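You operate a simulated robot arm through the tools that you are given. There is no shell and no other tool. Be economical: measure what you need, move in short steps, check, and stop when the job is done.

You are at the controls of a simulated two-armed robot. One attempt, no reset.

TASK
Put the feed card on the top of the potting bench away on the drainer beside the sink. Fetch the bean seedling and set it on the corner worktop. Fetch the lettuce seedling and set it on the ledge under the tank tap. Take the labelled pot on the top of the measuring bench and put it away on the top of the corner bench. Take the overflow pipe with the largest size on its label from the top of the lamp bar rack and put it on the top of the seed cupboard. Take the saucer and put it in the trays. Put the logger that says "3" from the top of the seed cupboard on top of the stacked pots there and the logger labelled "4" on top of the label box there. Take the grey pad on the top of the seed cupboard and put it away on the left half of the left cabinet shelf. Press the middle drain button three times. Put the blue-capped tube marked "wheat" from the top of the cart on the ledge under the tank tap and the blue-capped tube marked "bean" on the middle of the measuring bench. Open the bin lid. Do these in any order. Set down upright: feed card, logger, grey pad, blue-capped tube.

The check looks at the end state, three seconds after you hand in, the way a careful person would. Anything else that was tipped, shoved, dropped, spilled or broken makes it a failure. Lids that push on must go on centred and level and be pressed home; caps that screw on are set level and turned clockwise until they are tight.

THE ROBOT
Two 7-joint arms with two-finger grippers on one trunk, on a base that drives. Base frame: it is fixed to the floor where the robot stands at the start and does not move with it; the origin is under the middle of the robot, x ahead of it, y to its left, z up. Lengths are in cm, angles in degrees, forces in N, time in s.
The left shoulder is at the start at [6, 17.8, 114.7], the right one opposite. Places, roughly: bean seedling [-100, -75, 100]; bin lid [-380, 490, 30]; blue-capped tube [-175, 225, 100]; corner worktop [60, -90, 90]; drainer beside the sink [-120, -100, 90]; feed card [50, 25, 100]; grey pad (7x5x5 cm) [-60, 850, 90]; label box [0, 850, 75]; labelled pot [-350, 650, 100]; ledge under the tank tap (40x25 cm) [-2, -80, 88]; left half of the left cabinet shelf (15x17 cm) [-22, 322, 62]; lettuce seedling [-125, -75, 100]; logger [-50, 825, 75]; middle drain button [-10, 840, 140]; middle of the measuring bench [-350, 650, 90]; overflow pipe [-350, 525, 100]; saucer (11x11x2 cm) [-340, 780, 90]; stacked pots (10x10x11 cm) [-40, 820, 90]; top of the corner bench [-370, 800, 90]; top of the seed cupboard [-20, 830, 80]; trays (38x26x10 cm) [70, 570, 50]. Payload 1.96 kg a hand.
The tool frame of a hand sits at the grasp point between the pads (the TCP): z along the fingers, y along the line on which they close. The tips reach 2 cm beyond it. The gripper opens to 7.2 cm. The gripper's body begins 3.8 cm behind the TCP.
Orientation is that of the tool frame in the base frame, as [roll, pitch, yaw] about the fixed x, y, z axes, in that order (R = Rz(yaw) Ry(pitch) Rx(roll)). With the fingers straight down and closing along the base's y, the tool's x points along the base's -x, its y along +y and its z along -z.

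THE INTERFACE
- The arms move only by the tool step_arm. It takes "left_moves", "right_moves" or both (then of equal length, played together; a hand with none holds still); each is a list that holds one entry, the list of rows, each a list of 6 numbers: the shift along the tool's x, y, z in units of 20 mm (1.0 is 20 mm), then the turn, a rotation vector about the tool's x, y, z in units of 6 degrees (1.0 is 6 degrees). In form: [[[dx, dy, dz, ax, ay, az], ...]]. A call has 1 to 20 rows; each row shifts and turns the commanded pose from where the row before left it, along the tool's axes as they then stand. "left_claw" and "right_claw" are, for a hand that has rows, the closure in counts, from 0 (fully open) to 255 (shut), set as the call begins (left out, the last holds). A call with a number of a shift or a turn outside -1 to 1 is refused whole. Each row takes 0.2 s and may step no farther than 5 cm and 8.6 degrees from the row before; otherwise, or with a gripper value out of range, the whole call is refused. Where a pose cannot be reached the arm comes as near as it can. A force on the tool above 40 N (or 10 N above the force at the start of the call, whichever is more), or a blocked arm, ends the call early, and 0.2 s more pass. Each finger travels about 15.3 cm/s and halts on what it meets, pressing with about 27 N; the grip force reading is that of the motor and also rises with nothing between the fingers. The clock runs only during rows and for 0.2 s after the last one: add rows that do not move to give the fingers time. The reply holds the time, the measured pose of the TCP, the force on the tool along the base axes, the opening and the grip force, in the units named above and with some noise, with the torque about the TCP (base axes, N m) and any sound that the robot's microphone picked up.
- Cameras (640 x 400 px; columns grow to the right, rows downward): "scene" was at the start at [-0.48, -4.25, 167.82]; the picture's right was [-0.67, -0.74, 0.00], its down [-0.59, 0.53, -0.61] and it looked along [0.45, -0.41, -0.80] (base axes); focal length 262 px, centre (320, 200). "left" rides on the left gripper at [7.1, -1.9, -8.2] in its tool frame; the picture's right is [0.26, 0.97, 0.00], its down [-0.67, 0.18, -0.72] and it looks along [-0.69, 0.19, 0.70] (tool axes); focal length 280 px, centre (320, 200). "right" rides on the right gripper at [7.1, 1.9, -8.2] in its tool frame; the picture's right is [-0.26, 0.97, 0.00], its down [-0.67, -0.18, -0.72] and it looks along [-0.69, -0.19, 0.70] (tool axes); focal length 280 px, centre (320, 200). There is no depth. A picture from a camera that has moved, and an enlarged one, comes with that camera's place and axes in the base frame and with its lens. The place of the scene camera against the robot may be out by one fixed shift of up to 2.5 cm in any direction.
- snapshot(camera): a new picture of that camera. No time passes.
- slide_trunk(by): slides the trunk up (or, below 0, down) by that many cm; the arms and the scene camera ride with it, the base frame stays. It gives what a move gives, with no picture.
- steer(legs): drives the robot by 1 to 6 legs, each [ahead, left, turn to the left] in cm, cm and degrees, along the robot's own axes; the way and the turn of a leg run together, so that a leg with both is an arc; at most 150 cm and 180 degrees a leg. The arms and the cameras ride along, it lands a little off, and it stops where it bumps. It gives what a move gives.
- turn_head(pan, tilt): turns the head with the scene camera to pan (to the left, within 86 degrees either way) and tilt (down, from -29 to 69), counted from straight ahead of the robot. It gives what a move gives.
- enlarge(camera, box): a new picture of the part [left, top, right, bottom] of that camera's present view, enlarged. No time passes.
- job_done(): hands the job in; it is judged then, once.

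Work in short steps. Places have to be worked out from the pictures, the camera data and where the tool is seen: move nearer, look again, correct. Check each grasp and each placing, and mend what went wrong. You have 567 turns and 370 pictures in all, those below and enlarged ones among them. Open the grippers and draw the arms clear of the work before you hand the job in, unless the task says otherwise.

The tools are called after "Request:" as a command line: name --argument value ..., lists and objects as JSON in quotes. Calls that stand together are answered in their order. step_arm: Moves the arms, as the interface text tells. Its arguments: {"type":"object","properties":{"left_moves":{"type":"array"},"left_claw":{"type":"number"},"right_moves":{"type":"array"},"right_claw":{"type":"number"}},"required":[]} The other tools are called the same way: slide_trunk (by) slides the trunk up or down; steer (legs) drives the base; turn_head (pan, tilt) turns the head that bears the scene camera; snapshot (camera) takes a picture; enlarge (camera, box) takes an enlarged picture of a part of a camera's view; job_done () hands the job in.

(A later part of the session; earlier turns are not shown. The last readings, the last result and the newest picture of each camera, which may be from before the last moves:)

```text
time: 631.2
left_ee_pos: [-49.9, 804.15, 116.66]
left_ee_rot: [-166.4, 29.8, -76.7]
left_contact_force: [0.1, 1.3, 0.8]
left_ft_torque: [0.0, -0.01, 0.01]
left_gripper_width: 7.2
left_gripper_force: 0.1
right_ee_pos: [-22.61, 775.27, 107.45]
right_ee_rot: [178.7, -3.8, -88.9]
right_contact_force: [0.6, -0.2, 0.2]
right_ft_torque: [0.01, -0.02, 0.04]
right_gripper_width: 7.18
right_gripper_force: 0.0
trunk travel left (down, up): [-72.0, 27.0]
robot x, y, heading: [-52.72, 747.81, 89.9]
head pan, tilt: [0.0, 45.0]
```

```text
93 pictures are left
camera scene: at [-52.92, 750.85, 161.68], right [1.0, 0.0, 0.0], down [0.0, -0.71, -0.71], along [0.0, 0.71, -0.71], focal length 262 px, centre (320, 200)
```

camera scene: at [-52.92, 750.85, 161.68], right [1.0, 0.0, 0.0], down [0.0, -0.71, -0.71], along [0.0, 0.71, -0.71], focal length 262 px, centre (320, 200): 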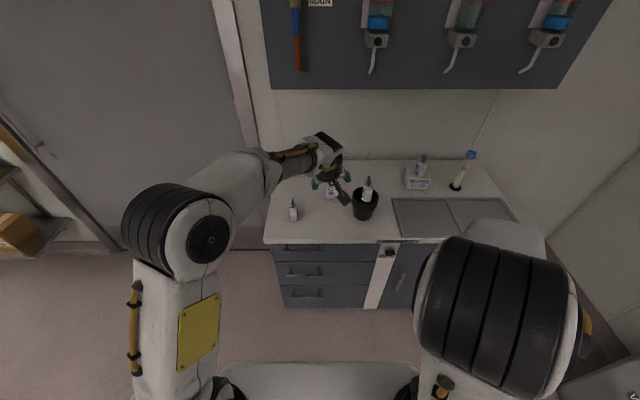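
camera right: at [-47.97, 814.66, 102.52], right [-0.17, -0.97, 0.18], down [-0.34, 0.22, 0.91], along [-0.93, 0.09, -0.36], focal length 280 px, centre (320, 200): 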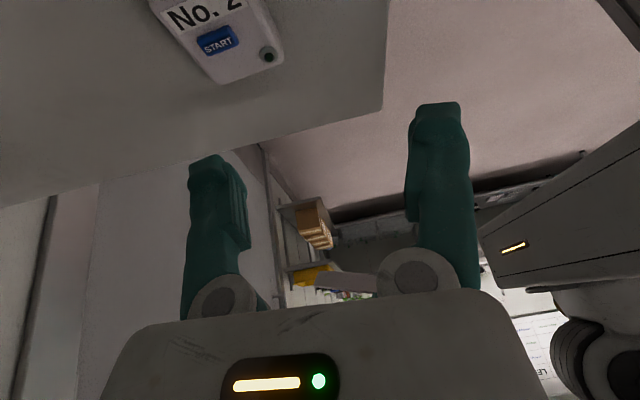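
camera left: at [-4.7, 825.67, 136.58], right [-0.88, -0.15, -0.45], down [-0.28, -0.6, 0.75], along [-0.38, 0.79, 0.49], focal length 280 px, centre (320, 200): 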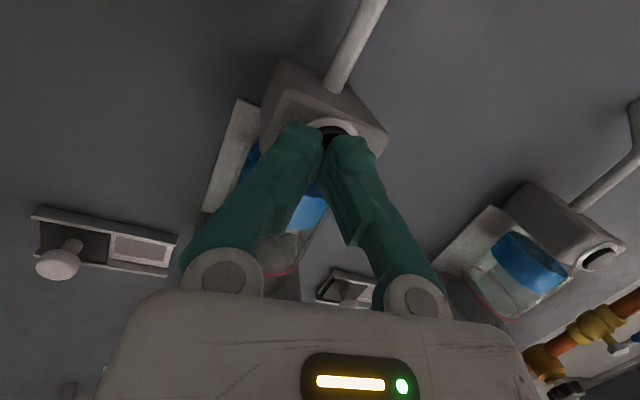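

The left hand is pitched ~30°, which suits the pad. I straighten its roll, lower it, and look for the pad.

Request:
step_arm --left_moves '[[[0, 0, 0, -1, 0, 0], [0, 0, 0, -1, 0, 0], [0, 0, 0, 0, 0, 0.9], [0, 0, 0, 0, 0, 0.9], [0, 0, 0, 0, 0, 0.8], [0.5, 0, 0.85, 0, 0, 0], [0.5, 0, 0.85, 0, 0, 0], [0.5, 0, 0.85, 0, 0, 0], [0.5, 0, 0.85, 0, 0, 0], [0.5, 0, 0.85, 0, 0, 0], [0, 0.9, 0, 0, 0, 0], [0, 0.9, 0, 0, 0, 0], [0, 0.9, 0, 0, 0, 0], [0, 0.9, 0, 0, 0, 0], [0, 0.9, 0, 0, 0, 0], [0, 0.9, 0, 0, 0, 0]]]'

Request:
steer --legs '[[26, 0, 0]]'

Request:
snapshot --camera "left"

Request:
snapshot --camera "scene"

```text
time: 634.6
left_ee_pos: [-61.88, 804.14, 107.87]
left_ee_rot: [172.9, 29.1, -94.7]
left_contact_force: [-0.4, -0.8, 0.3]
left_ft_torque: [0.0, -0.04, 0.01]
left_gripper_width: 7.2
left_gripper_force: 0.1
right_ee_pos: [-22.74, 775.38, 107.55]
right_ee_rot: [178.7, -3.7, -88.9]
right_contact_force: [-0.5, -0.3, 1.3]
right_ft_torque: [-0.03, -0.01, 0.03]
right_gripper_width: 7.19
right_gripper_force: 0.0
trunk travel left (down, up): [-72.0, 27.0]
robot x, y, heading: [-53.21, 748.05, 89.9]
head pan, tilt: [0.0, 45.0]
```

```text
time: 636.5
left_ee_pos: [-61.76, 830.24, 108.06]
left_ee_rot: [172.8, 29.0, -94.6]
left_contact_force: [0.1, 0.0, 0.0]
left_ft_torque: [0.0, -0.01, 0.01]
left_gripper_width: 7.19
left_gripper_force: 0.1
right_ee_pos: [-22.51, 801.26, 107.56]
right_ee_rot: [178.6, -3.8, -88.8]
right_contact_force: [-0.7, 0.1, -0.6]
right_ft_torque: [0.04, 0.0, -0.04]
right_gripper_width: 7.19
right_gripper_force: 0.0
trunk travel left (down, up): [-72.0, 27.0]
robot x, y, heading: [-52.8, 773.97, 90.1]
head pan, tilt: [0.0, 45.0]
```

```text
92 pictures are left
camera left: at [-59.59, 819.85, 111.35], right [-0.98, -0.21, -0.02], down [-0.07, 0.24, 0.97], along [-0.2, 0.95, -0.25], focal length 280 px, centre (320, 200)
```

left: 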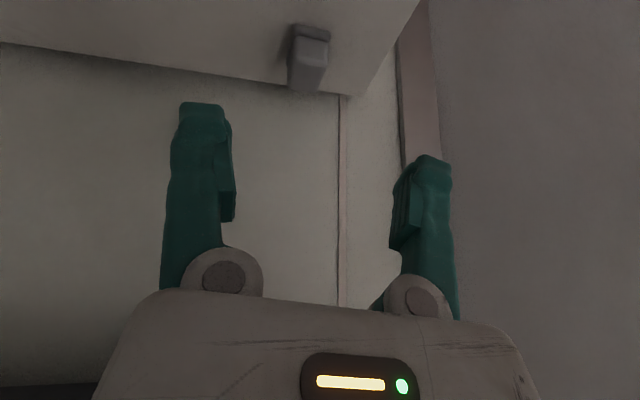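

```text
91 pictures are left
camera scene: at [-52.89, 776.79, 161.67], right [1.0, 0.0, 0.0], down [0.0, -0.71, -0.71], along [0.0, 0.71, -0.71], focal length 262 px, centre (320, 200)
```

scene: 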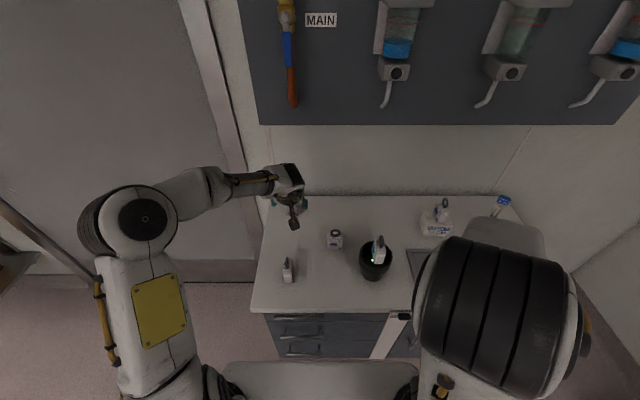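

The pad is at (−63.8,848.7), about 4.7 cm wide in x. I fix the roll, drive 9.5 nearer, lower first, then extend toward it.

Request:
steer --legs '[[9.3, 0, 0]]'

Request:
step_arm --left_moves '[[[0, 0, 0, 1, 0, 0], [0.5, 0.2, 0.86, 0, 0, -0.6], [0.5, 0.2, 0.86, 0, 0, 0], [0.5, 0.2, 0.86, 0, 0, 0], [0.5, 0.2, 0.86, 0, 0, 0], [0.5, 0.1, 0.86, 0, 0, 0], [0.5, 0, 0.86, 0, 0, 0]]]'

Request:
snapshot --camera "left"

```text
time: 637.6
left_ee_pos: [-61.73, 839.63, 107.9]
left_ee_rot: [172.8, 29.1, -94.6]
left_contact_force: [0.8, 1.1, -0.4]
left_ft_torque: [-0.02, 0.01, 0.01]
left_gripper_width: 7.18
left_gripper_force: 0.0
right_ee_pos: [-22.57, 810.78, 107.45]
right_ee_rot: [178.7, -3.9, -88.7]
right_contact_force: [1.5, 0.3, -0.1]
right_ft_torque: [-0.01, 0.01, 0.0]
right_gripper_width: 7.22
right_gripper_force: 0.0
trunk travel left (down, up): [-72.0, 27.0]
robot x, y, heading: [-52.88, 783.13, 90.0]
head pan, tilt: [0.0, 45.0]
```

```text
time: 639.2
left_ee_pos: [-63.47, 839.47, 96.06]
left_ee_rot: [-179.1, 29.1, -90.4]
left_contact_force: [1.7, 0.3, 0.1]
left_ft_torque: [0.02, -0.02, 0.01]
left_gripper_width: 7.19
left_gripper_force: 0.0
right_ee_pos: [-22.54, 810.8, 107.38]
right_ee_rot: [178.7, -3.9, -88.8]
right_contact_force: [-0.4, -0.2, 0.0]
right_ft_torque: [-0.01, 0.01, 0.01]
right_gripper_width: 7.18
right_gripper_force: 0.0
trunk travel left (down, up): [-72.0, 27.0]
robot x, y, heading: [-52.88, 783.68, 90.0]
head pan, tilt: [0.0, 45.0]
```

```text
90 pictures are left
camera left: at [-61.68, 829.25, 99.65], right [-0.97, -0.21, -0.14], down [-0.19, 0.24, 0.95], along [-0.17, 0.95, -0.28], focal length 280 px, centre (320, 200)
```

left: 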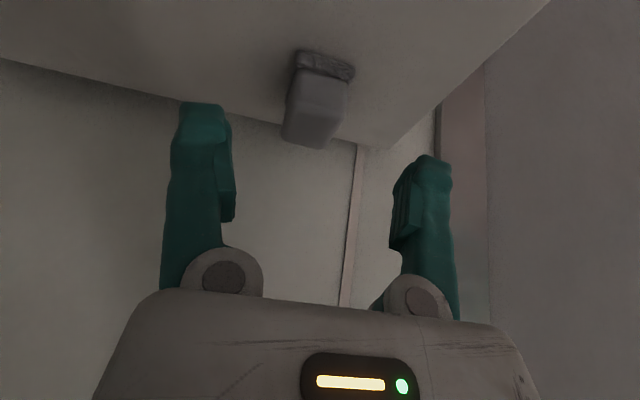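

Orientation is right. I move in diagonally over the pad, stopping short for a check.

Request:
step_arm --left_moves '[[[-0.28, 0.02, 0.93, 0, 0, 0], [-0.28, 0.02, 0.93, 0, 0, 0], [-0.28, 0.02, 0.93, 0, 0, 0], [-0.28, 0.02, 0.93, 0, 0, 0], [-0.28, 0.02, 0.93, 0, 0, 0]]]'

Request:
snapshot --camera "left"

```text
time: 640.4
left_ee_pos: [-63.4, 846.47, 89.17]
left_ee_rot: [-179.1, 29.1, -90.4]
left_contact_force: [-0.9, -0.3, 0.4]
left_ft_torque: [-0.01, -0.03, 0.0]
left_gripper_width: 7.2
left_gripper_force: 0.0
right_ee_pos: [-22.53, 810.81, 107.45]
right_ee_rot: [178.6, -3.9, -88.8]
right_contact_force: [0.5, -0.5, 0.3]
right_ft_torque: [0.02, 0.0, 0.01]
right_gripper_width: 7.19
right_gripper_force: 0.1
trunk travel left (down, up): [-72.0, 27.0]
robot x, y, heading: [-52.91, 783.38, 89.7]
head pan, tilt: [0.0, 45.0]
```

```text
89 pictures are left
camera left: at [-61.63, 836.15, 92.84], right [-0.97, -0.21, -0.14], down [-0.19, 0.24, 0.95], along [-0.17, 0.95, -0.28], focal length 280 px, centre (320, 200)
```

left: 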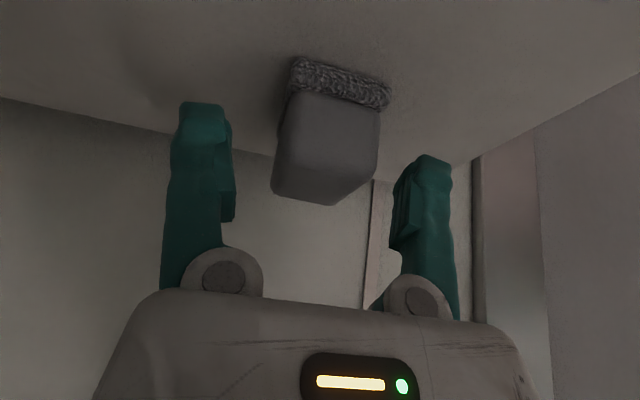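

Request:
step_arm --left_moves '[[[-0.28, 0.08, 0.93, 0, 0, 0], [-0.35, 0.05, 0.85, 0, 0, 0], [-0.2, 0, 0.2, 0, 0, 0]]]'

Request:
step_arm --left_moves '[[[0, 0, 0, 0, 0, 0], [0, 0, 0, 0, 0, 0], [0, 0, 0, 0, 0, 0]]]' --left_claw 255

Request:
snapshot --camera "left"

```text
time: 641.2
left_ee_pos: [-63.61, 849.65, 86.53]
left_ee_rot: [-179.3, 29.1, -90.4]
left_contact_force: [0.6, -0.4, 0.4]
left_ft_torque: [0.01, -0.03, 0.01]
left_gripper_width: 7.19
left_gripper_force: 0.0
right_ee_pos: [-22.6, 810.76, 107.54]
right_ee_rot: [178.7, -3.8, -88.8]
right_contact_force: [0.5, 0.1, 1.1]
right_ft_torque: [-0.02, -0.01, -0.02]
right_gripper_width: 7.2
right_gripper_force: 0.2
trunk travel left (down, up): [-72.0, 27.0]
robot x, y, heading: [-53.09, 783.11, 90.1]
head pan, tilt: [0.0, 45.0]
```

```text
time: 642.0
left_ee_pos: [-63.73, 849.7, 86.71]
left_ee_rot: [-179.2, 29.1, -90.4]
left_contact_force: [0.2, 0.5, 0.2]
left_ft_torque: [0.0, 0.0, 0.01]
left_gripper_width: 4.48
left_gripper_force: 27.0
right_ee_pos: [-22.58, 810.73, 107.42]
right_ee_rot: [178.7, -3.9, -88.7]
right_contact_force: [-0.5, -0.3, 0.1]
right_ft_torque: [0.01, -0.02, 0.0]
right_gripper_width: 7.19
right_gripper_force: 0.0
trunk travel left (down, up): [-72.0, 27.0]
robot x, y, heading: [-52.73, 783.3, 90.0]
head pan, tilt: [0.0, 45.0]
```

```text
88 pictures are left
camera left: at [-61.86, 839.48, 90.2], right [-0.97, -0.21, -0.14], down [-0.19, 0.24, 0.95], along [-0.17, 0.95, -0.28], focal length 280 px, centre (320, 200)
```

left: 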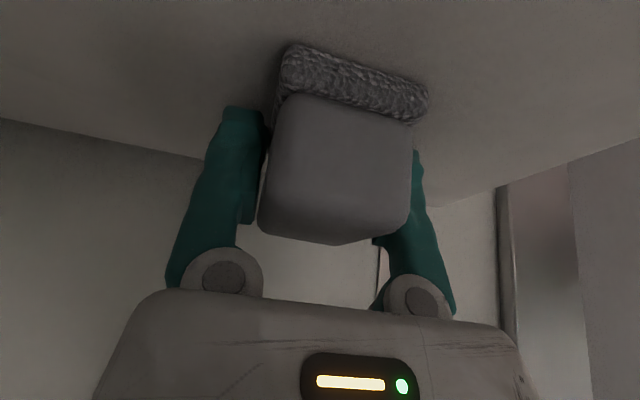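

Pad gripped (4.5 cm). I lift it well above the loggers and then back out.

Request:
step_arm --left_moves '[[[-0.49, 0, -0.87, 0, 0, 0], [-0.49, 0, -0.87, 0, 0, 0], [-0.2, 0, -1, 0, 0, 0], [0.1, 0, -1, 0, 0, 0], [0.1, 0, -1, 0, 0, 0], [-0.3, 0, -1, 0, 0, 0], [-0.3, 0, -1, 0, 0, 0]]]'

Request:
snapshot --camera "scene"

```text
time: 643.6
left_ee_pos: [-63.9, 845.79, 100.01]
left_ee_rot: [-179.2, 29.2, -90.5]
left_contact_force: [0.1, -1.0, -0.7]
left_ft_torque: [0.0, -0.02, 0.01]
left_gripper_width: 4.47
left_gripper_force: 26.9
right_ee_pos: [-22.59, 810.66, 107.58]
right_ee_rot: [178.7, -3.8, -88.8]
right_contact_force: [-0.3, 0.6, 0.3]
right_ft_torque: [0.0, 0.0, 0.01]
right_gripper_width: 7.19
right_gripper_force: 0.0
trunk travel left (down, up): [-72.0, 27.0]
robot x, y, heading: [-52.88, 783.47, 89.9]
head pan, tilt: [0.0, 45.0]
```

```text
87 pictures are left
camera scene: at [-52.89, 786.15, 161.67], right [1.0, 0.0, 0.0], down [0.0, -0.71, -0.71], along [0.0, 0.71, -0.71], focal length 262 px, centre (320, 200)
```

scene: 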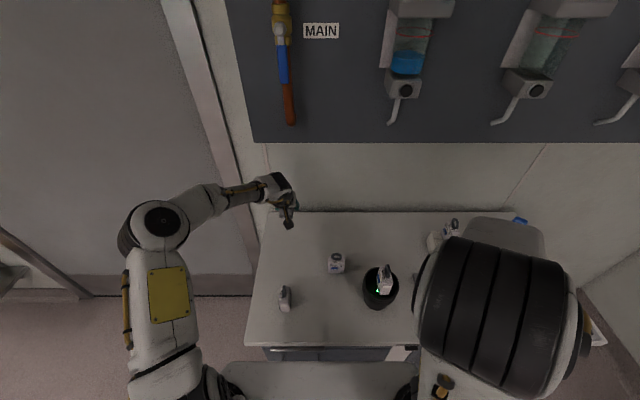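

The pad clears the loggers. I back away, draw the arm in, and drive down the corridor to the left cabinet.

Request:
steer --legs '[[-70, 0, 0]]'

Request:
step_arm --left_moves '[[[0.87, 0, -0.49, 0, 0, 0], [0.87, 0, -0.49, 0, 0, 0], [0.87, 0, -0.49, 0, 0, 0], [0.87, 0, -0.49, 0, 0, 0], [0.87, 0, -0.49, 0, 0, 0], [0.87, 0, -0.49, 0, 0, 0], [0.87, 0, -0.49, 0, 0, 0], [0.87, 0, -0.49, 0, 0, 0], [0.87, 0, -0.49, 0, 0, 0]]]'

Request:
steer --legs '[[0, 30, 0], [-150, 0, 0], [-150, 0, 0], [-80, 0, 0]]'

Request:
turn_head --pan -80 --tilt 30

Request:
snapshot --camera "scene"

```text
time: 647.4
left_ee_pos: [-63.78, 775.66, 99.94]
left_ee_rot: [-179.3, 29.2, -90.8]
left_contact_force: [-0.1, -0.1, -0.7]
left_ft_torque: [0.0, -0.02, -0.01]
left_gripper_width: 4.47
left_gripper_force: 27.1
right_ee_pos: [-22.71, 740.25, 107.5]
right_ee_rot: [178.7, -3.9, -89.1]
right_contact_force: [0.9, -1.1, -0.3]
right_ft_torque: [0.0, -0.01, 0.01]
right_gripper_width: 7.19
right_gripper_force: 0.0
trunk travel left (down, up): [-72.0, 27.0]
robot x, y, heading: [-53.12, 713.01, 89.4]
head pan, tilt: [0.0, 45.0]
```

```text
time: 649.4
left_ee_pos: [-63.97, 757.53, 100.01]
left_ee_rot: [-179.1, 29.1, -90.7]
left_contact_force: [0.4, 0.2, -0.1]
left_ft_torque: [0.01, 0.0, -0.02]
left_gripper_width: 4.48
left_gripper_force: 27.7
right_ee_pos: [-22.56, 740.1, 107.46]
right_ee_rot: [178.7, -3.8, -89.3]
right_contact_force: [-0.4, -0.1, 0.4]
right_ft_torque: [0.0, 0.02, 0.0]
right_gripper_width: 7.19
right_gripper_force: 0.0
trunk travel left (down, up): [-72.0, 27.0]
robot x, y, heading: [-53.02, 712.82, 89.4]
head pan, tilt: [0.0, 45.0]
```

```text
time: 669.5
left_ee_pos: [-94.9, 375.55, 100.07]
left_ee_rot: [-179.1, 29.1, -90.6]
left_contact_force: [0.0, -1.0, -0.9]
left_ft_torque: [0.02, 0.03, 0.0]
left_gripper_width: 4.47
left_gripper_force: 26.4
right_ee_pos: [-53.38, 358.46, 107.53]
right_ee_rot: [178.7, -3.9, -88.8]
right_contact_force: [0.2, 0.6, 0.1]
right_ft_torque: [0.0, 0.0, 0.0]
right_gripper_width: 7.21
right_gripper_force: 0.1
trunk travel left (down, up): [-72.0, 27.0]
robot x, y, heading: [-83.77, 330.96, 90.1]
head pan, tilt: [0.0, 45.0]
```

```text
time: 671.0
left_ee_pos: [-94.94, 375.45, 100.07]
left_ee_rot: [-179.1, 29.1, -90.4]
left_contact_force: [-0.1, -0.6, -0.6]
left_ft_torque: [0.01, -0.01, 0.01]
left_gripper_width: 4.48
left_gripper_force: 27.0
right_ee_pos: [-53.4, 358.33, 107.46]
right_ee_rot: [178.7, -3.8, -88.9]
right_contact_force: [0.7, -0.2, 0.2]
right_ft_torque: [0.0, -0.02, 0.02]
right_gripper_width: 7.16
right_gripper_force: 0.1
trunk travel left (down, up): [-72.0, 27.0]
robot x, y, heading: [-84.14, 330.82, 89.9]
head pan, tilt: [-80.0, 30.0]
```

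```text
86 pictures are left
camera scene: at [-74.85, 327.35, 163.93], right [0.17, -0.98, 0.0], down [-0.49, -0.09, -0.87], along [0.85, 0.15, -0.5], focal length 262 px, centre (320, 200)
```

scene: 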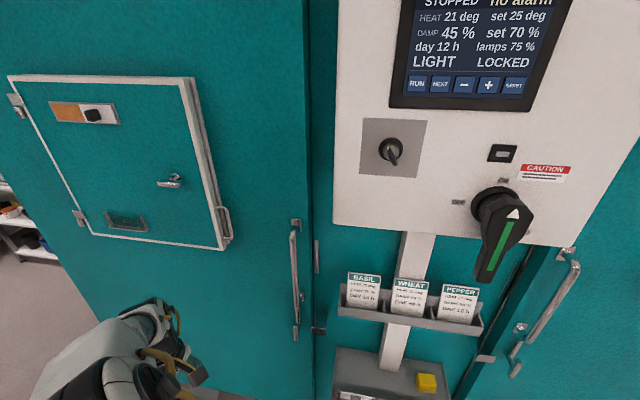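

The cabinet front shows a lower shelf with a yellow pad on it. I step back from it, turn to face it, and look.

Request:
steer --legs '[[0, 25, 0], [0, 0, -90]]'

Request:
turn_head --pan 0 --tilt 40

Request:
snapshot --camera "scene"

```text
time: 676.6
left_ee_pos: [-64.32, 342.77, 100.1]
left_ee_rot: [-179.2, 29.1, -179.7]
left_contact_force: [-0.4, -0.4, -0.7]
left_ft_torque: [0.01, 0.02, -0.03]
left_gripper_width: 4.47
left_gripper_force: 26.9
right_ee_pos: [-80.99, 301.11, 107.48]
right_ee_rot: [178.7, -3.8, -178.2]
right_contact_force: [0.6, -0.1, 0.4]
right_ft_torque: [0.01, -0.02, 0.02]
right_gripper_width: 7.17
right_gripper_force: 0.1
trunk travel left (down, up): [-72.0, 27.0]
robot x, y, heading: [-108.97, 331.18, 0.6]
head pan, tilt: [-80.0, 30.0]
```

```text
time: 678.2
left_ee_pos: [-64.24, 342.72, 100.11]
left_ee_rot: [-179.2, 29.1, -179.8]
left_contact_force: [0.2, 0.3, -0.7]
left_ft_torque: [0.02, 0.03, 0.02]
left_gripper_width: 4.47
left_gripper_force: 27.0
right_ee_pos: [-80.94, 301.0, 107.43]
right_ee_rot: [178.7, -3.9, -178.0]
right_contact_force: [-0.1, -0.5, -0.2]
right_ft_torque: [0.01, -0.02, 0.01]
right_gripper_width: 7.19
right_gripper_force: 0.1
trunk travel left (down, up): [-72.0, 27.0]
robot x, y, heading: [-108.57, 331.19, 0.8]
head pan, tilt: [0.0, 40.0]
```

```text
85 pictures are left
camera scene: at [-106.2, 331.85, 162.4], right [0.01, -1.0, 0.0], down [-0.64, -0.01, -0.77], along [0.77, 0.01, -0.64], focal length 262 px, centre (320, 200)
```

scene: 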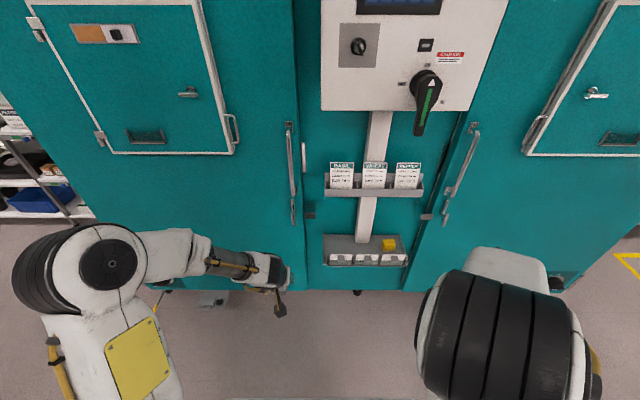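

Request:
enlarge --camera "scene" --box '[290, 140, 460, 300]'

```text
2.50 times, centred on (375, 220) of scene
camera zoom: at [-106.2, 331.85, 162.4], right [0.01, -1.0, 0.0], down [-0.64, -0.01, -0.77], along [0.77, 0.01, -0.64], focal length 656 px, centre (182, 150)
```

zoom: 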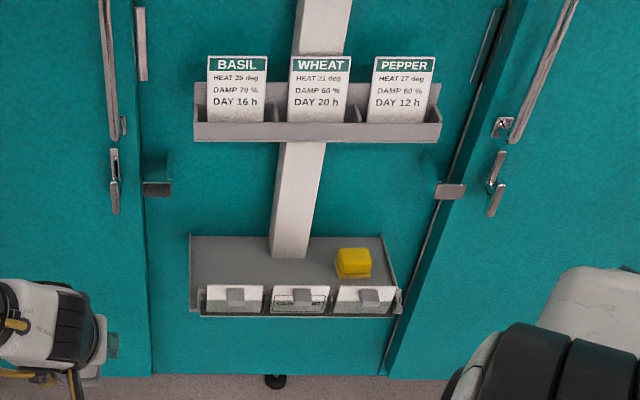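

The left half of the lower shelf is free (centre ≈(−22,322), z≈62). I shift right, lower the trunk 29 and approach.

Request:
steer --legs '[[0, -20.5, -0.7], [22, 0, 0]]'

Request:
slide_trunk --by -29

Request:
snapshot --camera "left"

Request:
snapshot --camera "scene"

```text
time: 681.1
left_ee_pos: [-42.19, 321.9, 100.17]
left_ee_rot: [-179.3, 29.1, 179.6]
left_contact_force: [1.0, -1.0, -0.8]
left_ft_torque: [0.02, 0.0, 0.0]
left_gripper_width: 4.48
left_gripper_force: 27.0
right_ee_pos: [-59.04, 280.38, 107.44]
right_ee_rot: [178.7, -3.9, -178.7]
right_contact_force: [0.4, -0.1, -1.0]
right_ft_torque: [0.02, 0.01, 0.02]
right_gripper_width: 7.19
right_gripper_force: 0.1
trunk travel left (down, up): [-72.0, 27.0]
robot x, y, heading: [-86.45, 310.58, 0.0]
head pan, tilt: [0.0, 40.0]
```

```text
time: 684.0
left_ee_pos: [-42.04, 321.87, 71.05]
left_ee_rot: [-179.1, 29.1, 179.6]
left_contact_force: [0.6, 0.5, -0.7]
left_ft_torque: [0.05, -0.01, 0.02]
left_gripper_width: 4.49
left_gripper_force: 27.1
right_ee_pos: [-59.15, 280.36, 78.41]
right_ee_rot: [178.7, -3.8, -178.7]
right_contact_force: [-0.1, 0.2, -0.1]
right_ft_torque: [0.01, 0.03, -0.01]
right_gripper_width: 7.2
right_gripper_force: 0.1
trunk travel left (down, up): [-43.0, 56.0]
robot x, y, heading: [-86.57, 310.75, 0.1]
head pan, tilt: [0.0, 40.0]
```

```text
83 pictures are left
camera left: at [-52.22, 320.14, 74.67], right [-0.22, 0.97, -0.14], down [0.24, 0.19, 0.95], along [0.95, 0.17, -0.28], focal length 280 px, centre (320, 200)
```

left: 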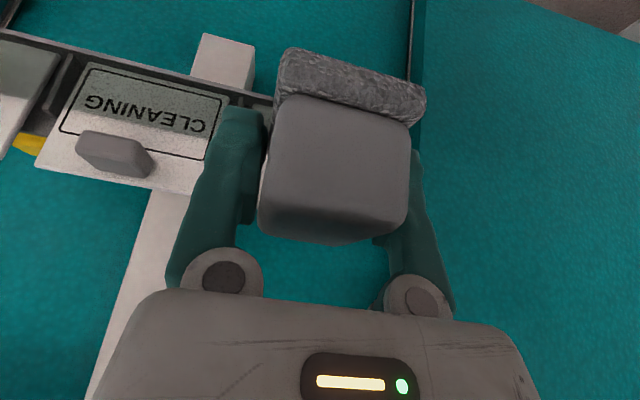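

```text
82 pictures are left
camera scene: at [-84.09, 311.38, 133.4], right [0.0, -1.0, 0.0], down [-0.64, 0.0, -0.77], along [0.77, 0.0, -0.64], focal length 262 px, centre (320, 200)
```

scene: 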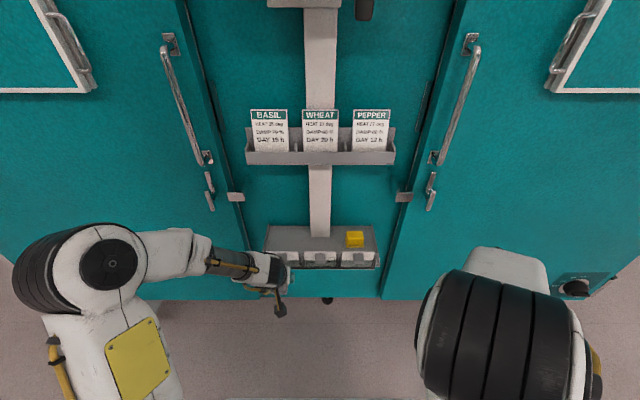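

The shelf has a front wall of label plates up to z≈69. I reduce the hand's pitch to ~18° so its camera stays clear, raise 4 cm, and drive the pad in over the wall.

Request:
step_arm --left_moves '[[[0, 0, 0, 0, 0.9, 0], [0, 0, 0, 0, 0.9, 0]]]'

Request:
slide_trunk --by 5

Request:
steer --legs '[[14, 0, 0]]'

Request:
snapshot --camera "left"

Request:
enlarge --camera "scene" --box '[210, 130, 430, 310]'

```text
time: 684.6
left_ee_pos: [-42.1, 321.85, 71.03]
left_ee_rot: [-179.2, 18.2, 179.4]
left_contact_force: [0.7, 0.7, 0.6]
left_ft_torque: [0.02, 0.01, 0.0]
left_gripper_width: 4.43
left_gripper_force: 27.4
right_ee_pos: [-59.1, 280.35, 78.5]
right_ee_rot: [178.7, -3.9, -178.8]
right_contact_force: [0.4, -0.2, 0.3]
right_ft_torque: [0.0, -0.01, 0.02]
right_gripper_width: 7.19
right_gripper_force: 0.0
trunk travel left (down, up): [-43.0, 56.0]
robot x, y, heading: [-86.71, 310.57, -0.0]
head pan, tilt: [0.0, 40.0]
```

```text
time: 685.5
left_ee_pos: [-41.96, 321.89, 76.09]
left_ee_rot: [-179.2, 18.3, 179.5]
left_contact_force: [-0.5, -1.0, -2.2]
left_ft_torque: [-0.01, 0.0, 0.0]
left_gripper_width: 4.46
left_gripper_force: 26.6
right_ee_pos: [-59.14, 280.39, 83.39]
right_ee_rot: [178.7, -3.9, -178.7]
right_contact_force: [0.6, 0.2, -1.2]
right_ft_torque: [-0.02, -0.01, 0.05]
right_gripper_width: 7.19
right_gripper_force: 0.1
trunk travel left (down, up): [-48.0, 51.0]
robot x, y, heading: [-86.68, 310.57, 0.1]
head pan, tilt: [0.0, 40.0]
```

```text
time: 686.9
left_ee_pos: [-28.07, 321.99, 75.97]
left_ee_rot: [-179.2, 18.3, 179.5]
left_contact_force: [0.8, 0.0, -0.5]
left_ft_torque: [0.02, -0.01, 0.01]
left_gripper_width: 4.46
left_gripper_force: 26.4
right_ee_pos: [-45.06, 280.33, 83.36]
right_ee_rot: [178.7, -3.8, -178.7]
right_contact_force: [-0.2, -0.3, -0.1]
right_ft_torque: [-0.03, -0.02, -0.02]
right_gripper_width: 7.2
right_gripper_force: 0.0
trunk travel left (down, up): [-48.0, 51.0]
robot x, y, heading: [-72.68, 310.83, -0.1]
head pan, tilt: [0.0, 40.0]
```

```text
81 pictures are left
camera left: at [-37.39, 320.19, 81.45], right [-0.24, 0.97, -0.09], down [0.42, 0.19, 0.89], along [0.88, 0.17, -0.45], focal length 280 px, centre (320, 200)
```

left: 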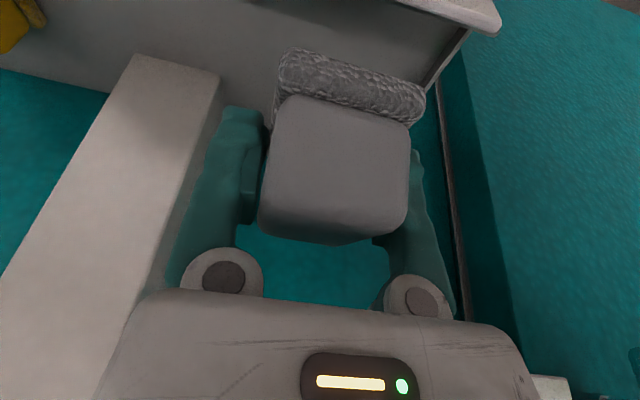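

```text
2.22 times, centred on (320, 220) of scene
camera zoom: at [-70.05, 311.4, 138.39], right [0.0, -1.0, 0.0], down [-0.64, 0.0, -0.77], along [0.77, 0.0, -0.64], focal length 583 px, centre (320, 156)
```

zoom: 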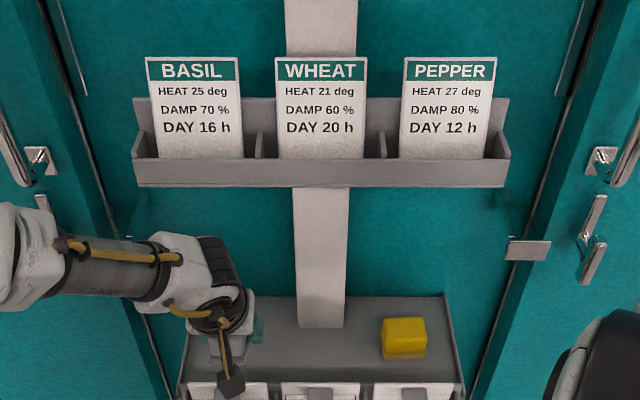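

Clear view: the pad is above the left half. I drive the last 8.5 cm and lower with the trunk until contact.

Request:
steer --legs '[[8.5, 0, 0]]'

Request:
slide_trunk --by -7

Request:
snapshot --camera "left"

Request:
enlarge --camera "scene" --box '[210, 130, 430, 310]'

```text
time: 688.0
left_ee_pos: [-20.94, 321.96, 75.58]
left_ee_rot: [-179.3, 17.4, 178.9]
left_contact_force: [-0.6, -0.6, 0.1]
left_ft_torque: [-0.02, 0.0, -0.03]
left_gripper_width: 4.45
left_gripper_force: 26.8
right_ee_pos: [-37.31, 280.4, 83.41]
right_ee_rot: [178.7, -3.8, -178.5]
right_contact_force: [-0.1, 0.4, -0.2]
right_ft_torque: [0.01, -0.03, 0.0]
right_gripper_width: 7.23
right_gripper_force: 0.1
trunk travel left (down, up): [-48.0, 51.0]
robot x, y, heading: [-64.35, 310.78, -0.1]
head pan, tilt: [0.0, 40.0]
stopped in leg 1: the robot was blocked; the commanded pose is now the measured one
```

```text
time: 689.1
left_ee_pos: [-20.73, 321.85, 68.61]
left_ee_rot: [-179.3, 17.5, 179.2]
left_contact_force: [-0.1, -0.5, -0.8]
left_ft_torque: [0.01, -0.04, 0.03]
left_gripper_width: 4.5
left_gripper_force: 27.0
right_ee_pos: [-37.27, 280.38, 76.48]
right_ee_rot: [178.7, -3.9, -178.5]
right_contact_force: [0.3, -0.2, -0.9]
right_ft_torque: [-0.01, 0.01, 0.0]
right_gripper_width: 7.21
right_gripper_force: 0.0
trunk travel left (down, up): [-41.0, 58.0]
robot x, y, heading: [-64.97, 310.81, 0.3]
head pan, tilt: [0.0, 40.0]
```

```text
79 pictures are left
camera left: at [-30.06, 320.18, 74.23], right [-0.23, 0.97, -0.09], down [0.43, 0.18, 0.88], along [0.87, 0.16, -0.46], focal length 280 px, centre (320, 200)
```

left: 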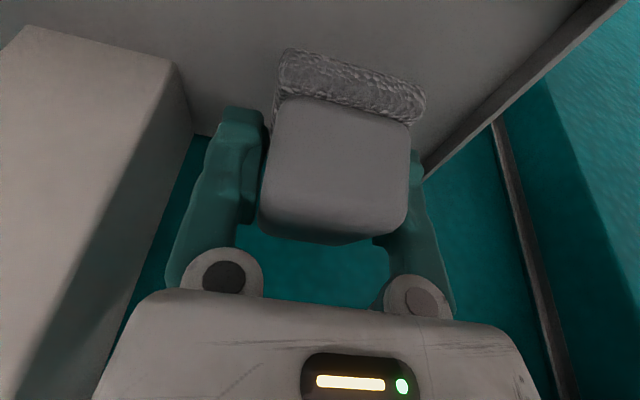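

```text
2.22 times, centred on (320, 220) of scene
camera zoom: at [-62.24, 311.41, 131.4], right [0.0, -1.0, 0.0], down [-0.64, 0.0, -0.77], along [0.77, 0.0, -0.64], focal length 583 px, centre (320, 156)
```

zoom: 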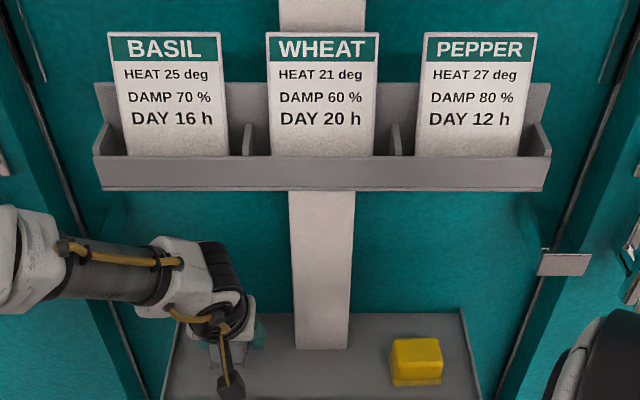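

The base bumped gently (cabinet foot), but the pad is well inside at (−20.7,321.9). I lower the last centimetres carefully.

Request:
slide_trunk --by -1.5

Request:
slide_trunk --by -0.5

Request:
slide_trunk --by -0.5

Request:
slide_trunk --by -0.5

```text
time: 689.7
left_ee_pos: [-20.9, 321.83, 67.18]
left_ee_rot: [-179.3, 17.5, 179.1]
left_contact_force: [-1.0, -0.2, -0.7]
left_ft_torque: [0.01, 0.0, -0.02]
left_gripper_width: 4.43
left_gripper_force: 26.6
right_ee_pos: [-37.18, 280.47, 74.96]
right_ee_rot: [178.6, -3.8, -178.5]
right_contact_force: [-0.6, -0.4, 1.0]
right_ft_torque: [0.04, 0.0, -0.02]
right_gripper_width: 7.19
right_gripper_force: 0.1
trunk travel left (down, up): [-39.5, 59.5]
robot x, y, heading: [-64.71, 310.57, 0.4]
head pan, tilt: [0.0, 40.0]
```

```text
time: 690.3
left_ee_pos: [-20.79, 321.83, 66.65]
left_ee_rot: [-179.3, 17.5, 179.2]
left_contact_force: [0.4, 1.4, 0.3]
left_ft_torque: [0.0, 0.0, 0.0]
left_gripper_width: 4.48
left_gripper_force: 26.8
right_ee_pos: [-37.11, 280.47, 74.53]
right_ee_rot: [178.7, -3.8, -178.5]
right_contact_force: [-0.3, 0.7, 0.9]
right_ft_torque: [-0.03, 0.0, 0.0]
right_gripper_width: 7.2
right_gripper_force: 0.1
trunk travel left (down, up): [-39.0, 60.0]
robot x, y, heading: [-64.76, 310.61, 0.2]
head pan, tilt: [0.0, 40.0]
```

```text
time: 690.8
left_ee_pos: [-20.87, 321.79, 66.08]
left_ee_rot: [-179.3, 17.6, 179.0]
left_contact_force: [0.6, 0.1, -0.7]
left_ft_torque: [0.0, 0.02, -0.01]
left_gripper_width: 4.47
left_gripper_force: 27.1
right_ee_pos: [-37.14, 280.43, 74.01]
right_ee_rot: [178.7, -3.8, -178.4]
right_contact_force: [-0.1, -0.3, -0.4]
right_ft_torque: [-0.01, -0.01, 0.0]
right_gripper_width: 7.2
right_gripper_force: 0.1
trunk travel left (down, up): [-38.5, 60.5]
robot x, y, heading: [-64.67, 310.64, 0.2]
head pan, tilt: [0.0, 40.0]
```

```text
time: 691.3
left_ee_pos: [-20.87, 321.85, 65.58]
left_ee_rot: [-179.3, 17.5, 179.1]
left_contact_force: [0.1, -0.3, -0.7]
left_ft_torque: [-0.01, 0.03, -0.03]
left_gripper_width: 4.46
left_gripper_force: 27.4
right_ee_pos: [-37.23, 280.49, 73.53]
right_ee_rot: [178.7, -3.7, -178.5]
right_contact_force: [-0.3, 0.7, 0.0]
right_ft_torque: [-0.01, 0.0, 0.0]
right_gripper_width: 7.2
right_gripper_force: 0.0
trunk travel left (down, up): [-38.0, 61.0]
robot x, y, heading: [-64.64, 310.61, -0.1]
head pan, tilt: [0.0, 40.0]
```

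Request:
slide_trunk --by -0.5

Request:
slide_trunk --by -0.5

Request:
snapshot --camera "left"

```text
time: 691.9
left_ee_pos: [-20.73, 321.92, 65.25]
left_ee_rot: [-179.3, 17.7, 179.2]
left_contact_force: [2.4, 0.9, 20.7]
left_ft_torque: [-0.31, 2.62, 0.03]
left_gripper_width: 4.45
left_gripper_force: 27.6
right_ee_pos: [-37.29, 280.32, 72.96]
right_ee_rot: [178.7, -3.7, -178.5]
right_contact_force: [-0.8, -0.1, 0.6]
right_ft_torque: [0.02, 0.0, 0.02]
right_gripper_width: 7.19
right_gripper_force: 0.0
trunk travel left (down, up): [-37.5, 61.5]
robot x, y, heading: [-64.28, 310.4, 0.2]
head pan, tilt: [0.0, 40.0]
```

```text
time: 692.3
left_ee_pos: [-20.71, 321.76, 65.08]
left_ee_rot: [-179.2, 17.9, 179.1]
left_contact_force: [4.6, 1.8, 29.9]
left_ft_torque: [-0.5, 3.74, -0.07]
left_gripper_width: 4.48
left_gripper_force: 27.3
right_ee_pos: [-37.3, 280.34, 72.71]
right_ee_rot: [178.7, -3.7, -178.4]
right_contact_force: [-0.5, 0.5, 1.1]
right_ft_torque: [0.0, 0.01, 0.0]
right_gripper_width: 7.18
right_gripper_force: 0.1
trunk travel left (down, up): [-37.2, 61.8]
robot x, y, heading: [-64.47, 310.58, -0.0]
head pan, tilt: [0.0, 40.0]
stopped: the force on the tool passed its limit at 44 N (the readings are from after the stop); the commanded pose is now the measured one
```

```text
77 pictures are left
camera left: at [-29.95, 320.11, 70.67], right [-0.23, 0.97, -0.09], down [0.43, 0.19, 0.89], along [0.88, 0.16, -0.45], focal length 280 px, centre (320, 200)
```

left: 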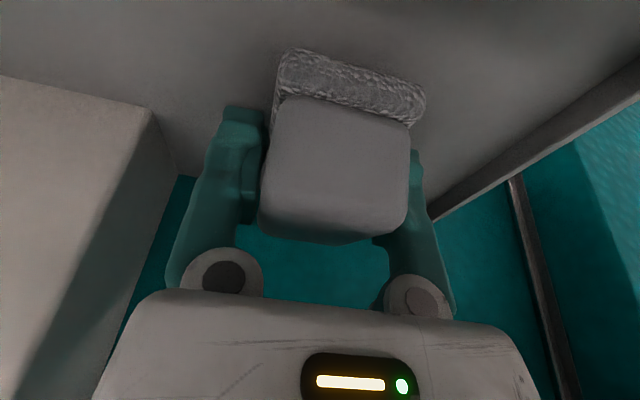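

The torque shows that the hand's camera side rests on the front plate, not the pad on the shelf. I raise slightly, reach 2.5 cm further in, and lower again.

Request:
slide_trunk --by 1.2

Request:
step_arm --left_moves '[[[-0.6, 0, 0.2, 0, 0, 0], [-0.6, 0, 0.2, 0, 0, 0]]]'

Request:
slide_trunk --by -1

Request:
slide_trunk --by -0.5

Request:
slide_trunk --by -0.4

```text
time: 692.9
left_ee_pos: [-20.69, 321.79, 66.11]
left_ee_rot: [-179.3, 17.6, 179.1]
left_contact_force: [0.4, -0.5, -1.1]
left_ft_torque: [0.0, 0.02, -0.04]
left_gripper_width: 4.47
left_gripper_force: 27.0
right_ee_pos: [-37.22, 280.48, 73.82]
right_ee_rot: [178.8, -3.9, -178.4]
right_contact_force: [0.2, 0.6, 0.4]
right_ft_torque: [0.01, 0.0, 0.02]
right_gripper_width: 7.22
right_gripper_force: 0.1
trunk travel left (down, up): [-38.4, 60.6]
robot x, y, heading: [-64.5, 310.51, 0.1]
head pan, tilt: [0.0, 40.0]
```

```text
time: 693.5
left_ee_pos: [-18.25, 321.74, 66.14]
left_ee_rot: [-179.4, 17.7, 179.1]
left_contact_force: [-0.4, -0.9, -1.0]
left_ft_torque: [0.0, 0.03, 0.03]
left_gripper_width: 4.47
left_gripper_force: 26.9
right_ee_pos: [-37.23, 280.45, 73.96]
right_ee_rot: [178.7, -3.9, -178.6]
right_contact_force: [0.0, -0.8, -0.1]
right_ft_torque: [0.01, 0.0, 0.04]
right_gripper_width: 7.22
right_gripper_force: 0.1
trunk travel left (down, up): [-38.4, 60.6]
robot x, y, heading: [-64.89, 310.55, 0.1]
head pan, tilt: [0.0, 40.0]
```

```text
time: 694.1
left_ee_pos: [-18.21, 321.85, 65.09]
left_ee_rot: [-179.4, 17.7, 179.1]
left_contact_force: [0.0, 0.2, 0.3]
left_ft_torque: [0.03, 0.01, 0.04]
left_gripper_width: 4.48
left_gripper_force: 27.2
right_ee_pos: [-37.1, 280.42, 72.92]
right_ee_rot: [178.7, -3.8, -178.5]
right_contact_force: [-1.0, -0.1, -0.2]
right_ft_torque: [0.02, -0.01, -0.01]
right_gripper_width: 7.2
right_gripper_force: 0.2
trunk travel left (down, up): [-37.4, 61.6]
robot x, y, heading: [-64.67, 310.81, 0.3]
head pan, tilt: [0.0, 40.0]
```

```text
time: 694.6
left_ee_pos: [-18.26, 321.71, 64.82]
left_ee_rot: [-179.4, 17.9, 179.1]
left_contact_force: [1.1, 1.0, 20.4]
left_ft_torque: [0.02, -0.48, 0.05]
left_gripper_width: 4.45
left_gripper_force: 27.1
right_ee_pos: [-37.34, 280.37, 72.49]
right_ee_rot: [178.7, -3.6, -178.5]
right_contact_force: [0.1, 0.1, 0.4]
right_ft_torque: [0.0, -0.02, -0.03]
right_gripper_width: 7.23
right_gripper_force: 0.1
trunk travel left (down, up): [-36.9, 62.1]
robot x, y, heading: [-64.65, 310.55, 0.1]
head pan, tilt: [0.0, 40.0]
```

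```text
time: 695.1
left_ee_pos: [-18.26, 321.84, 64.25]
left_ee_rot: [-179.2, 17.8, 179.2]
left_contact_force: [-1.0, 1.0, 18.3]
left_ft_torque: [0.01, -0.44, 0.03]
left_gripper_width: 4.47
left_gripper_force: 27.0
right_ee_pos: [-37.24, 280.44, 72.04]
right_ee_rot: [178.7, -3.7, -178.5]
right_contact_force: [0.5, 0.7, -0.5]
right_ft_torque: [0.02, 0.02, -0.02]
right_gripper_width: 7.21
right_gripper_force: 0.0
trunk travel left (down, up): [-36.5, 62.5]
robot x, y, heading: [-64.94, 310.56, -0.0]
head pan, tilt: [0.0, 40.0]
```

Now the pad's far edge bears on the shelf. I release and raise straight up, then back out.

Request:
step_arm --left_moves '[[[0, 0, 0, 0, 0, 0], [0, 0, 0, 0, 0, 0], [0, 0, 0, 0, 0, 0]]]' --left_claw 0

Request:
slide_trunk --by 10

Request:
snapshot --camera "left"

Request:
steer --legs '[[-30, 0, 0]]'

Request:
enlarge --camera "scene" --box '[230, 150, 410, 290]'

```text
time: 695.9
left_ee_pos: [-18.13, 321.77, 64.23]
left_ee_rot: [-179.3, 17.7, 179.1]
left_contact_force: [0.0, -0.4, 0.4]
left_ft_torque: [0.0, -0.04, -0.03]
left_gripper_width: 7.22
left_gripper_force: 0.1
right_ee_pos: [-37.07, 280.45, 71.89]
right_ee_rot: [178.6, -3.8, -178.4]
right_contact_force: [0.5, 0.1, 0.5]
right_ft_torque: [0.0, -0.02, -0.01]
right_gripper_width: 7.19
right_gripper_force: 0.1
trunk travel left (down, up): [-36.5, 62.5]
robot x, y, heading: [-64.97, 310.5, -0.1]
head pan, tilt: [0.0, 40.0]
```

```text
time: 697.3
left_ee_pos: [-19.61, 321.89, 72.87]
left_ee_rot: [-179.2, 15.6, 178.6]
left_contact_force: [-0.8, -0.5, 0.5]
left_ft_torque: [-0.02, 0.01, 0.01]
left_gripper_width: 7.18
left_gripper_force: 0.1
right_ee_pos: [-37.39, 280.51, 81.76]
right_ee_rot: [178.7, -3.7, -178.5]
right_contact_force: [1.0, 0.2, -0.5]
right_ft_torque: [-0.03, -0.01, 0.0]
right_gripper_width: 7.2
right_gripper_force: 0.1
trunk travel left (down, up): [-46.5, 52.5]
robot x, y, heading: [-64.73, 310.44, 0.3]
head pan, tilt: [0.0, 40.0]
```

```text
76 pictures are left
camera left: at [-28.66, 320.3, 78.79], right [-0.22, 0.97, -0.08], down [0.46, 0.18, 0.87], along [0.86, 0.16, -0.49], focal length 280 px, centre (320, 200)
```

left: 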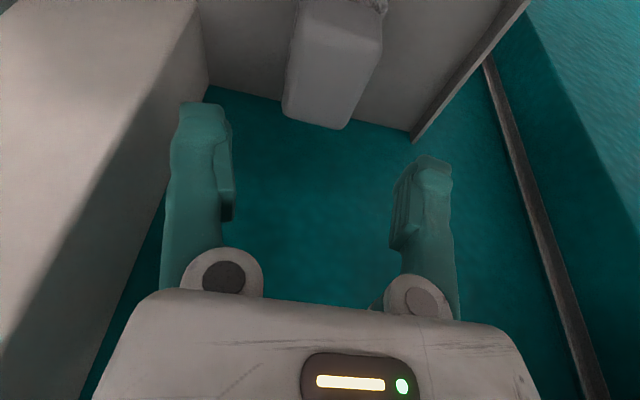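

```text
time: 699.3
left_ee_pos: [-48.12, 321.68, 74.36]
left_ee_rot: [-179.3, 17.8, 178.9]
left_contact_force: [-0.2, 0.2, 0.7]
left_ft_torque: [0.0, 0.0, 0.02]
left_gripper_width: 7.2
left_gripper_force: 0.1
right_ee_pos: [-67.17, 280.39, 81.9]
right_ee_rot: [178.7, -3.8, -178.6]
right_contact_force: [-0.6, 0.4, 0.3]
right_ft_torque: [0.0, -0.01, 0.02]
right_gripper_width: 7.2
right_gripper_force: 0.0
trunk travel left (down, up): [-46.5, 52.5]
robot x, y, heading: [-94.57, 310.45, 0.2]
head pan, tilt: [0.0, 40.0]
```

```text
2.86 times, centred on (320, 220) of scene
camera zoom: at [-92.22, 311.36, 136.94], right [0.0, -1.0, 0.0], down [-0.64, 0.0, -0.77], along [0.77, 0.0, -0.64], focal length 749 px, centre (320, 143)
```

zoom: 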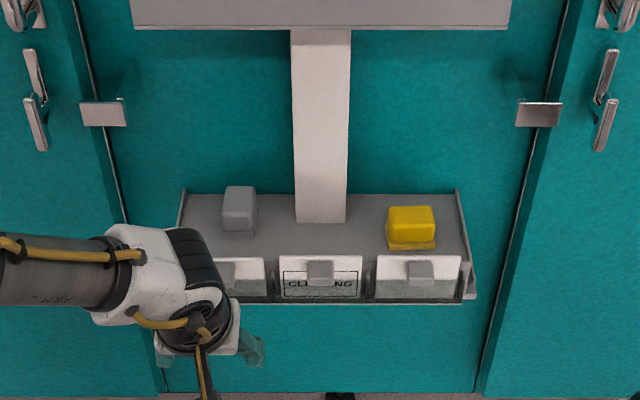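

The pad sits on the left half. During the rise the wrist seems to have brushed the card tray above; I check both closely.

Request:
turn_head --pan -5 --tilt 30

Request:
snapshot --camera "scene"

Request:
enlarge --camera "scene" --box '[230, 170, 330, 270]'

```text
time: 700.0
left_ee_pos: [-48.06, 321.65, 74.35]
left_ee_rot: [-179.3, 17.7, 179.0]
left_contact_force: [0.4, 0.5, -1.0]
left_ft_torque: [-0.02, -0.01, 0.02]
left_gripper_width: 7.2
left_gripper_force: 0.1
right_ee_pos: [-67.02, 280.3, 82.04]
right_ee_rot: [178.7, -3.8, -178.6]
right_contact_force: [0.3, -0.1, -0.7]
right_ft_torque: [-0.01, 0.0, 0.02]
right_gripper_width: 7.22
right_gripper_force: 0.0
trunk travel left (down, up): [-46.5, 52.5]
robot x, y, heading: [-94.69, 310.52, 0.4]
head pan, tilt: [-5.0, 30.0]
```

```text
74 pictures are left
camera scene: at [-91.6, 310.58, 138.47], right [-0.09, -1.0, 0.0], down [-0.5, 0.04, -0.87], along [0.86, -0.07, -0.5], focal length 262 px, centre (320, 200)
```

scene: 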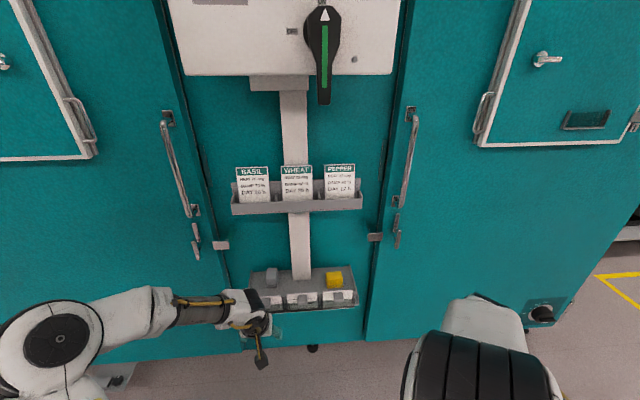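

```text
4.00 times, centred on (280, 220) of scene
camera zoom: at [-91.6, 310.58, 138.47], right [-0.09, -1.0, 0.0], down [-0.5, 0.04, -0.87], along [0.86, -0.07, -0.5], focal length 1049 px, centre (480, 120)
```

zoom: 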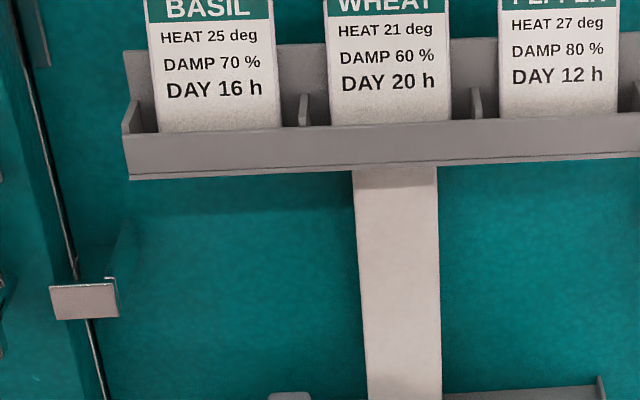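

Request:
enlarge --camera "scene" --box '[240, 250, 370, 320]'

```text
4.92 times, centred on (305, 285) of scene
camera zoom: at [-91.6, 310.58, 138.47], right [-0.09, -1.0, 0.0], down [-0.5, 0.04, -0.87], along [0.86, -0.07, -0.5], focal length 1291 px, centre (394, -218)
```

zoom: 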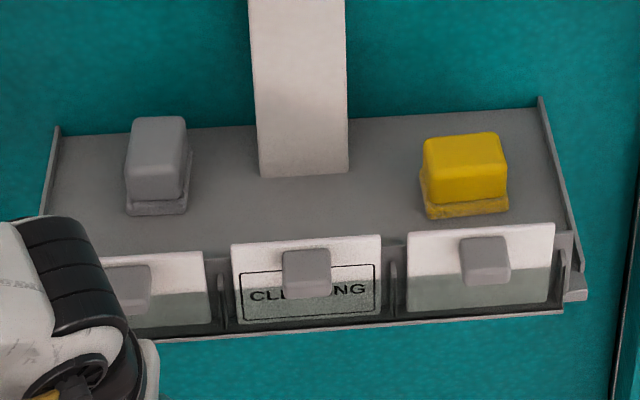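

The pad sits flat on the left half and the cards are undisturbed. Last job: the bin lid. I drive to the bin.

Request:
steer --legs '[[0, 115, 0], [0, 0, 180], [120, 0, 0], [0, -70, 0], [45, 0, 0]]'

Request:
turn_head --pan 0 --tilt 35

Request:
snapshot --camera "scene"

```text
time: 724.7
left_ee_pos: [-306.99, 479.19, 74.18]
left_ee_rot: [-179.3, 17.6, 0.6]
left_contact_force: [0.1, 0.6, 0.3]
left_ft_torque: [-0.04, 0.02, -0.01]
left_gripper_width: 7.18
left_gripper_force: 0.1
right_ee_pos: [-289.08, 520.85, 82.05]
right_ee_rot: [178.7, -3.8, 2.9]
right_contact_force: [0.4, -0.3, 0.6]
right_ft_torque: [0.0, -0.05, 0.03]
right_gripper_width: 7.2
right_gripper_force: 0.1
trunk travel left (down, up): [-46.5, 52.5]
robot x, y, heading: [-260.91, 491.4, -178.4]
head pan, tilt: [-5.0, 30.0]
```

```text
time: 725.3
left_ee_pos: [-306.9, 478.93, 74.3]
left_ee_rot: [-179.3, 17.7, 0.7]
left_contact_force: [0.2, -0.6, 0.5]
left_ft_torque: [0.0, -0.02, 0.03]
left_gripper_width: 7.21
left_gripper_force: 0.0
right_ee_pos: [-288.93, 520.85, 82.03]
right_ee_rot: [178.8, -3.7, 3.0]
right_contact_force: [0.2, -0.3, 0.4]
right_ft_torque: [0.01, -0.01, 0.0]
right_gripper_width: 7.2
right_gripper_force: 0.0
trunk travel left (down, up): [-46.5, 52.5]
robot x, y, heading: [-260.63, 491.54, -178.5]
head pan, tilt: [0.0, 35.0]
```

```text
71 pictures are left
camera scene: at [-263.47, 492.05, 137.7], right [-0.03, 1.0, 0.0], down [0.57, 0.02, -0.82], along [-0.82, -0.02, -0.57], focal length 262 px, centre (320, 200)
```

scene: 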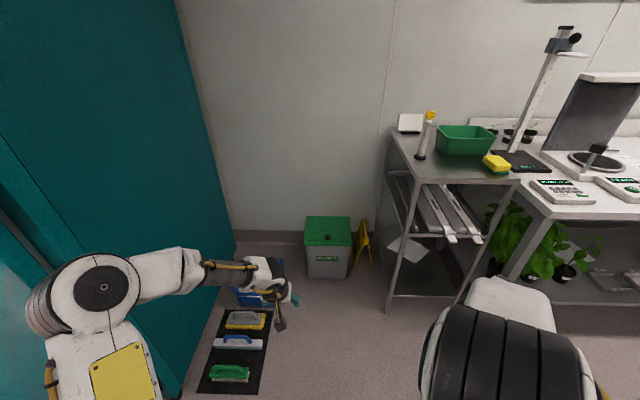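

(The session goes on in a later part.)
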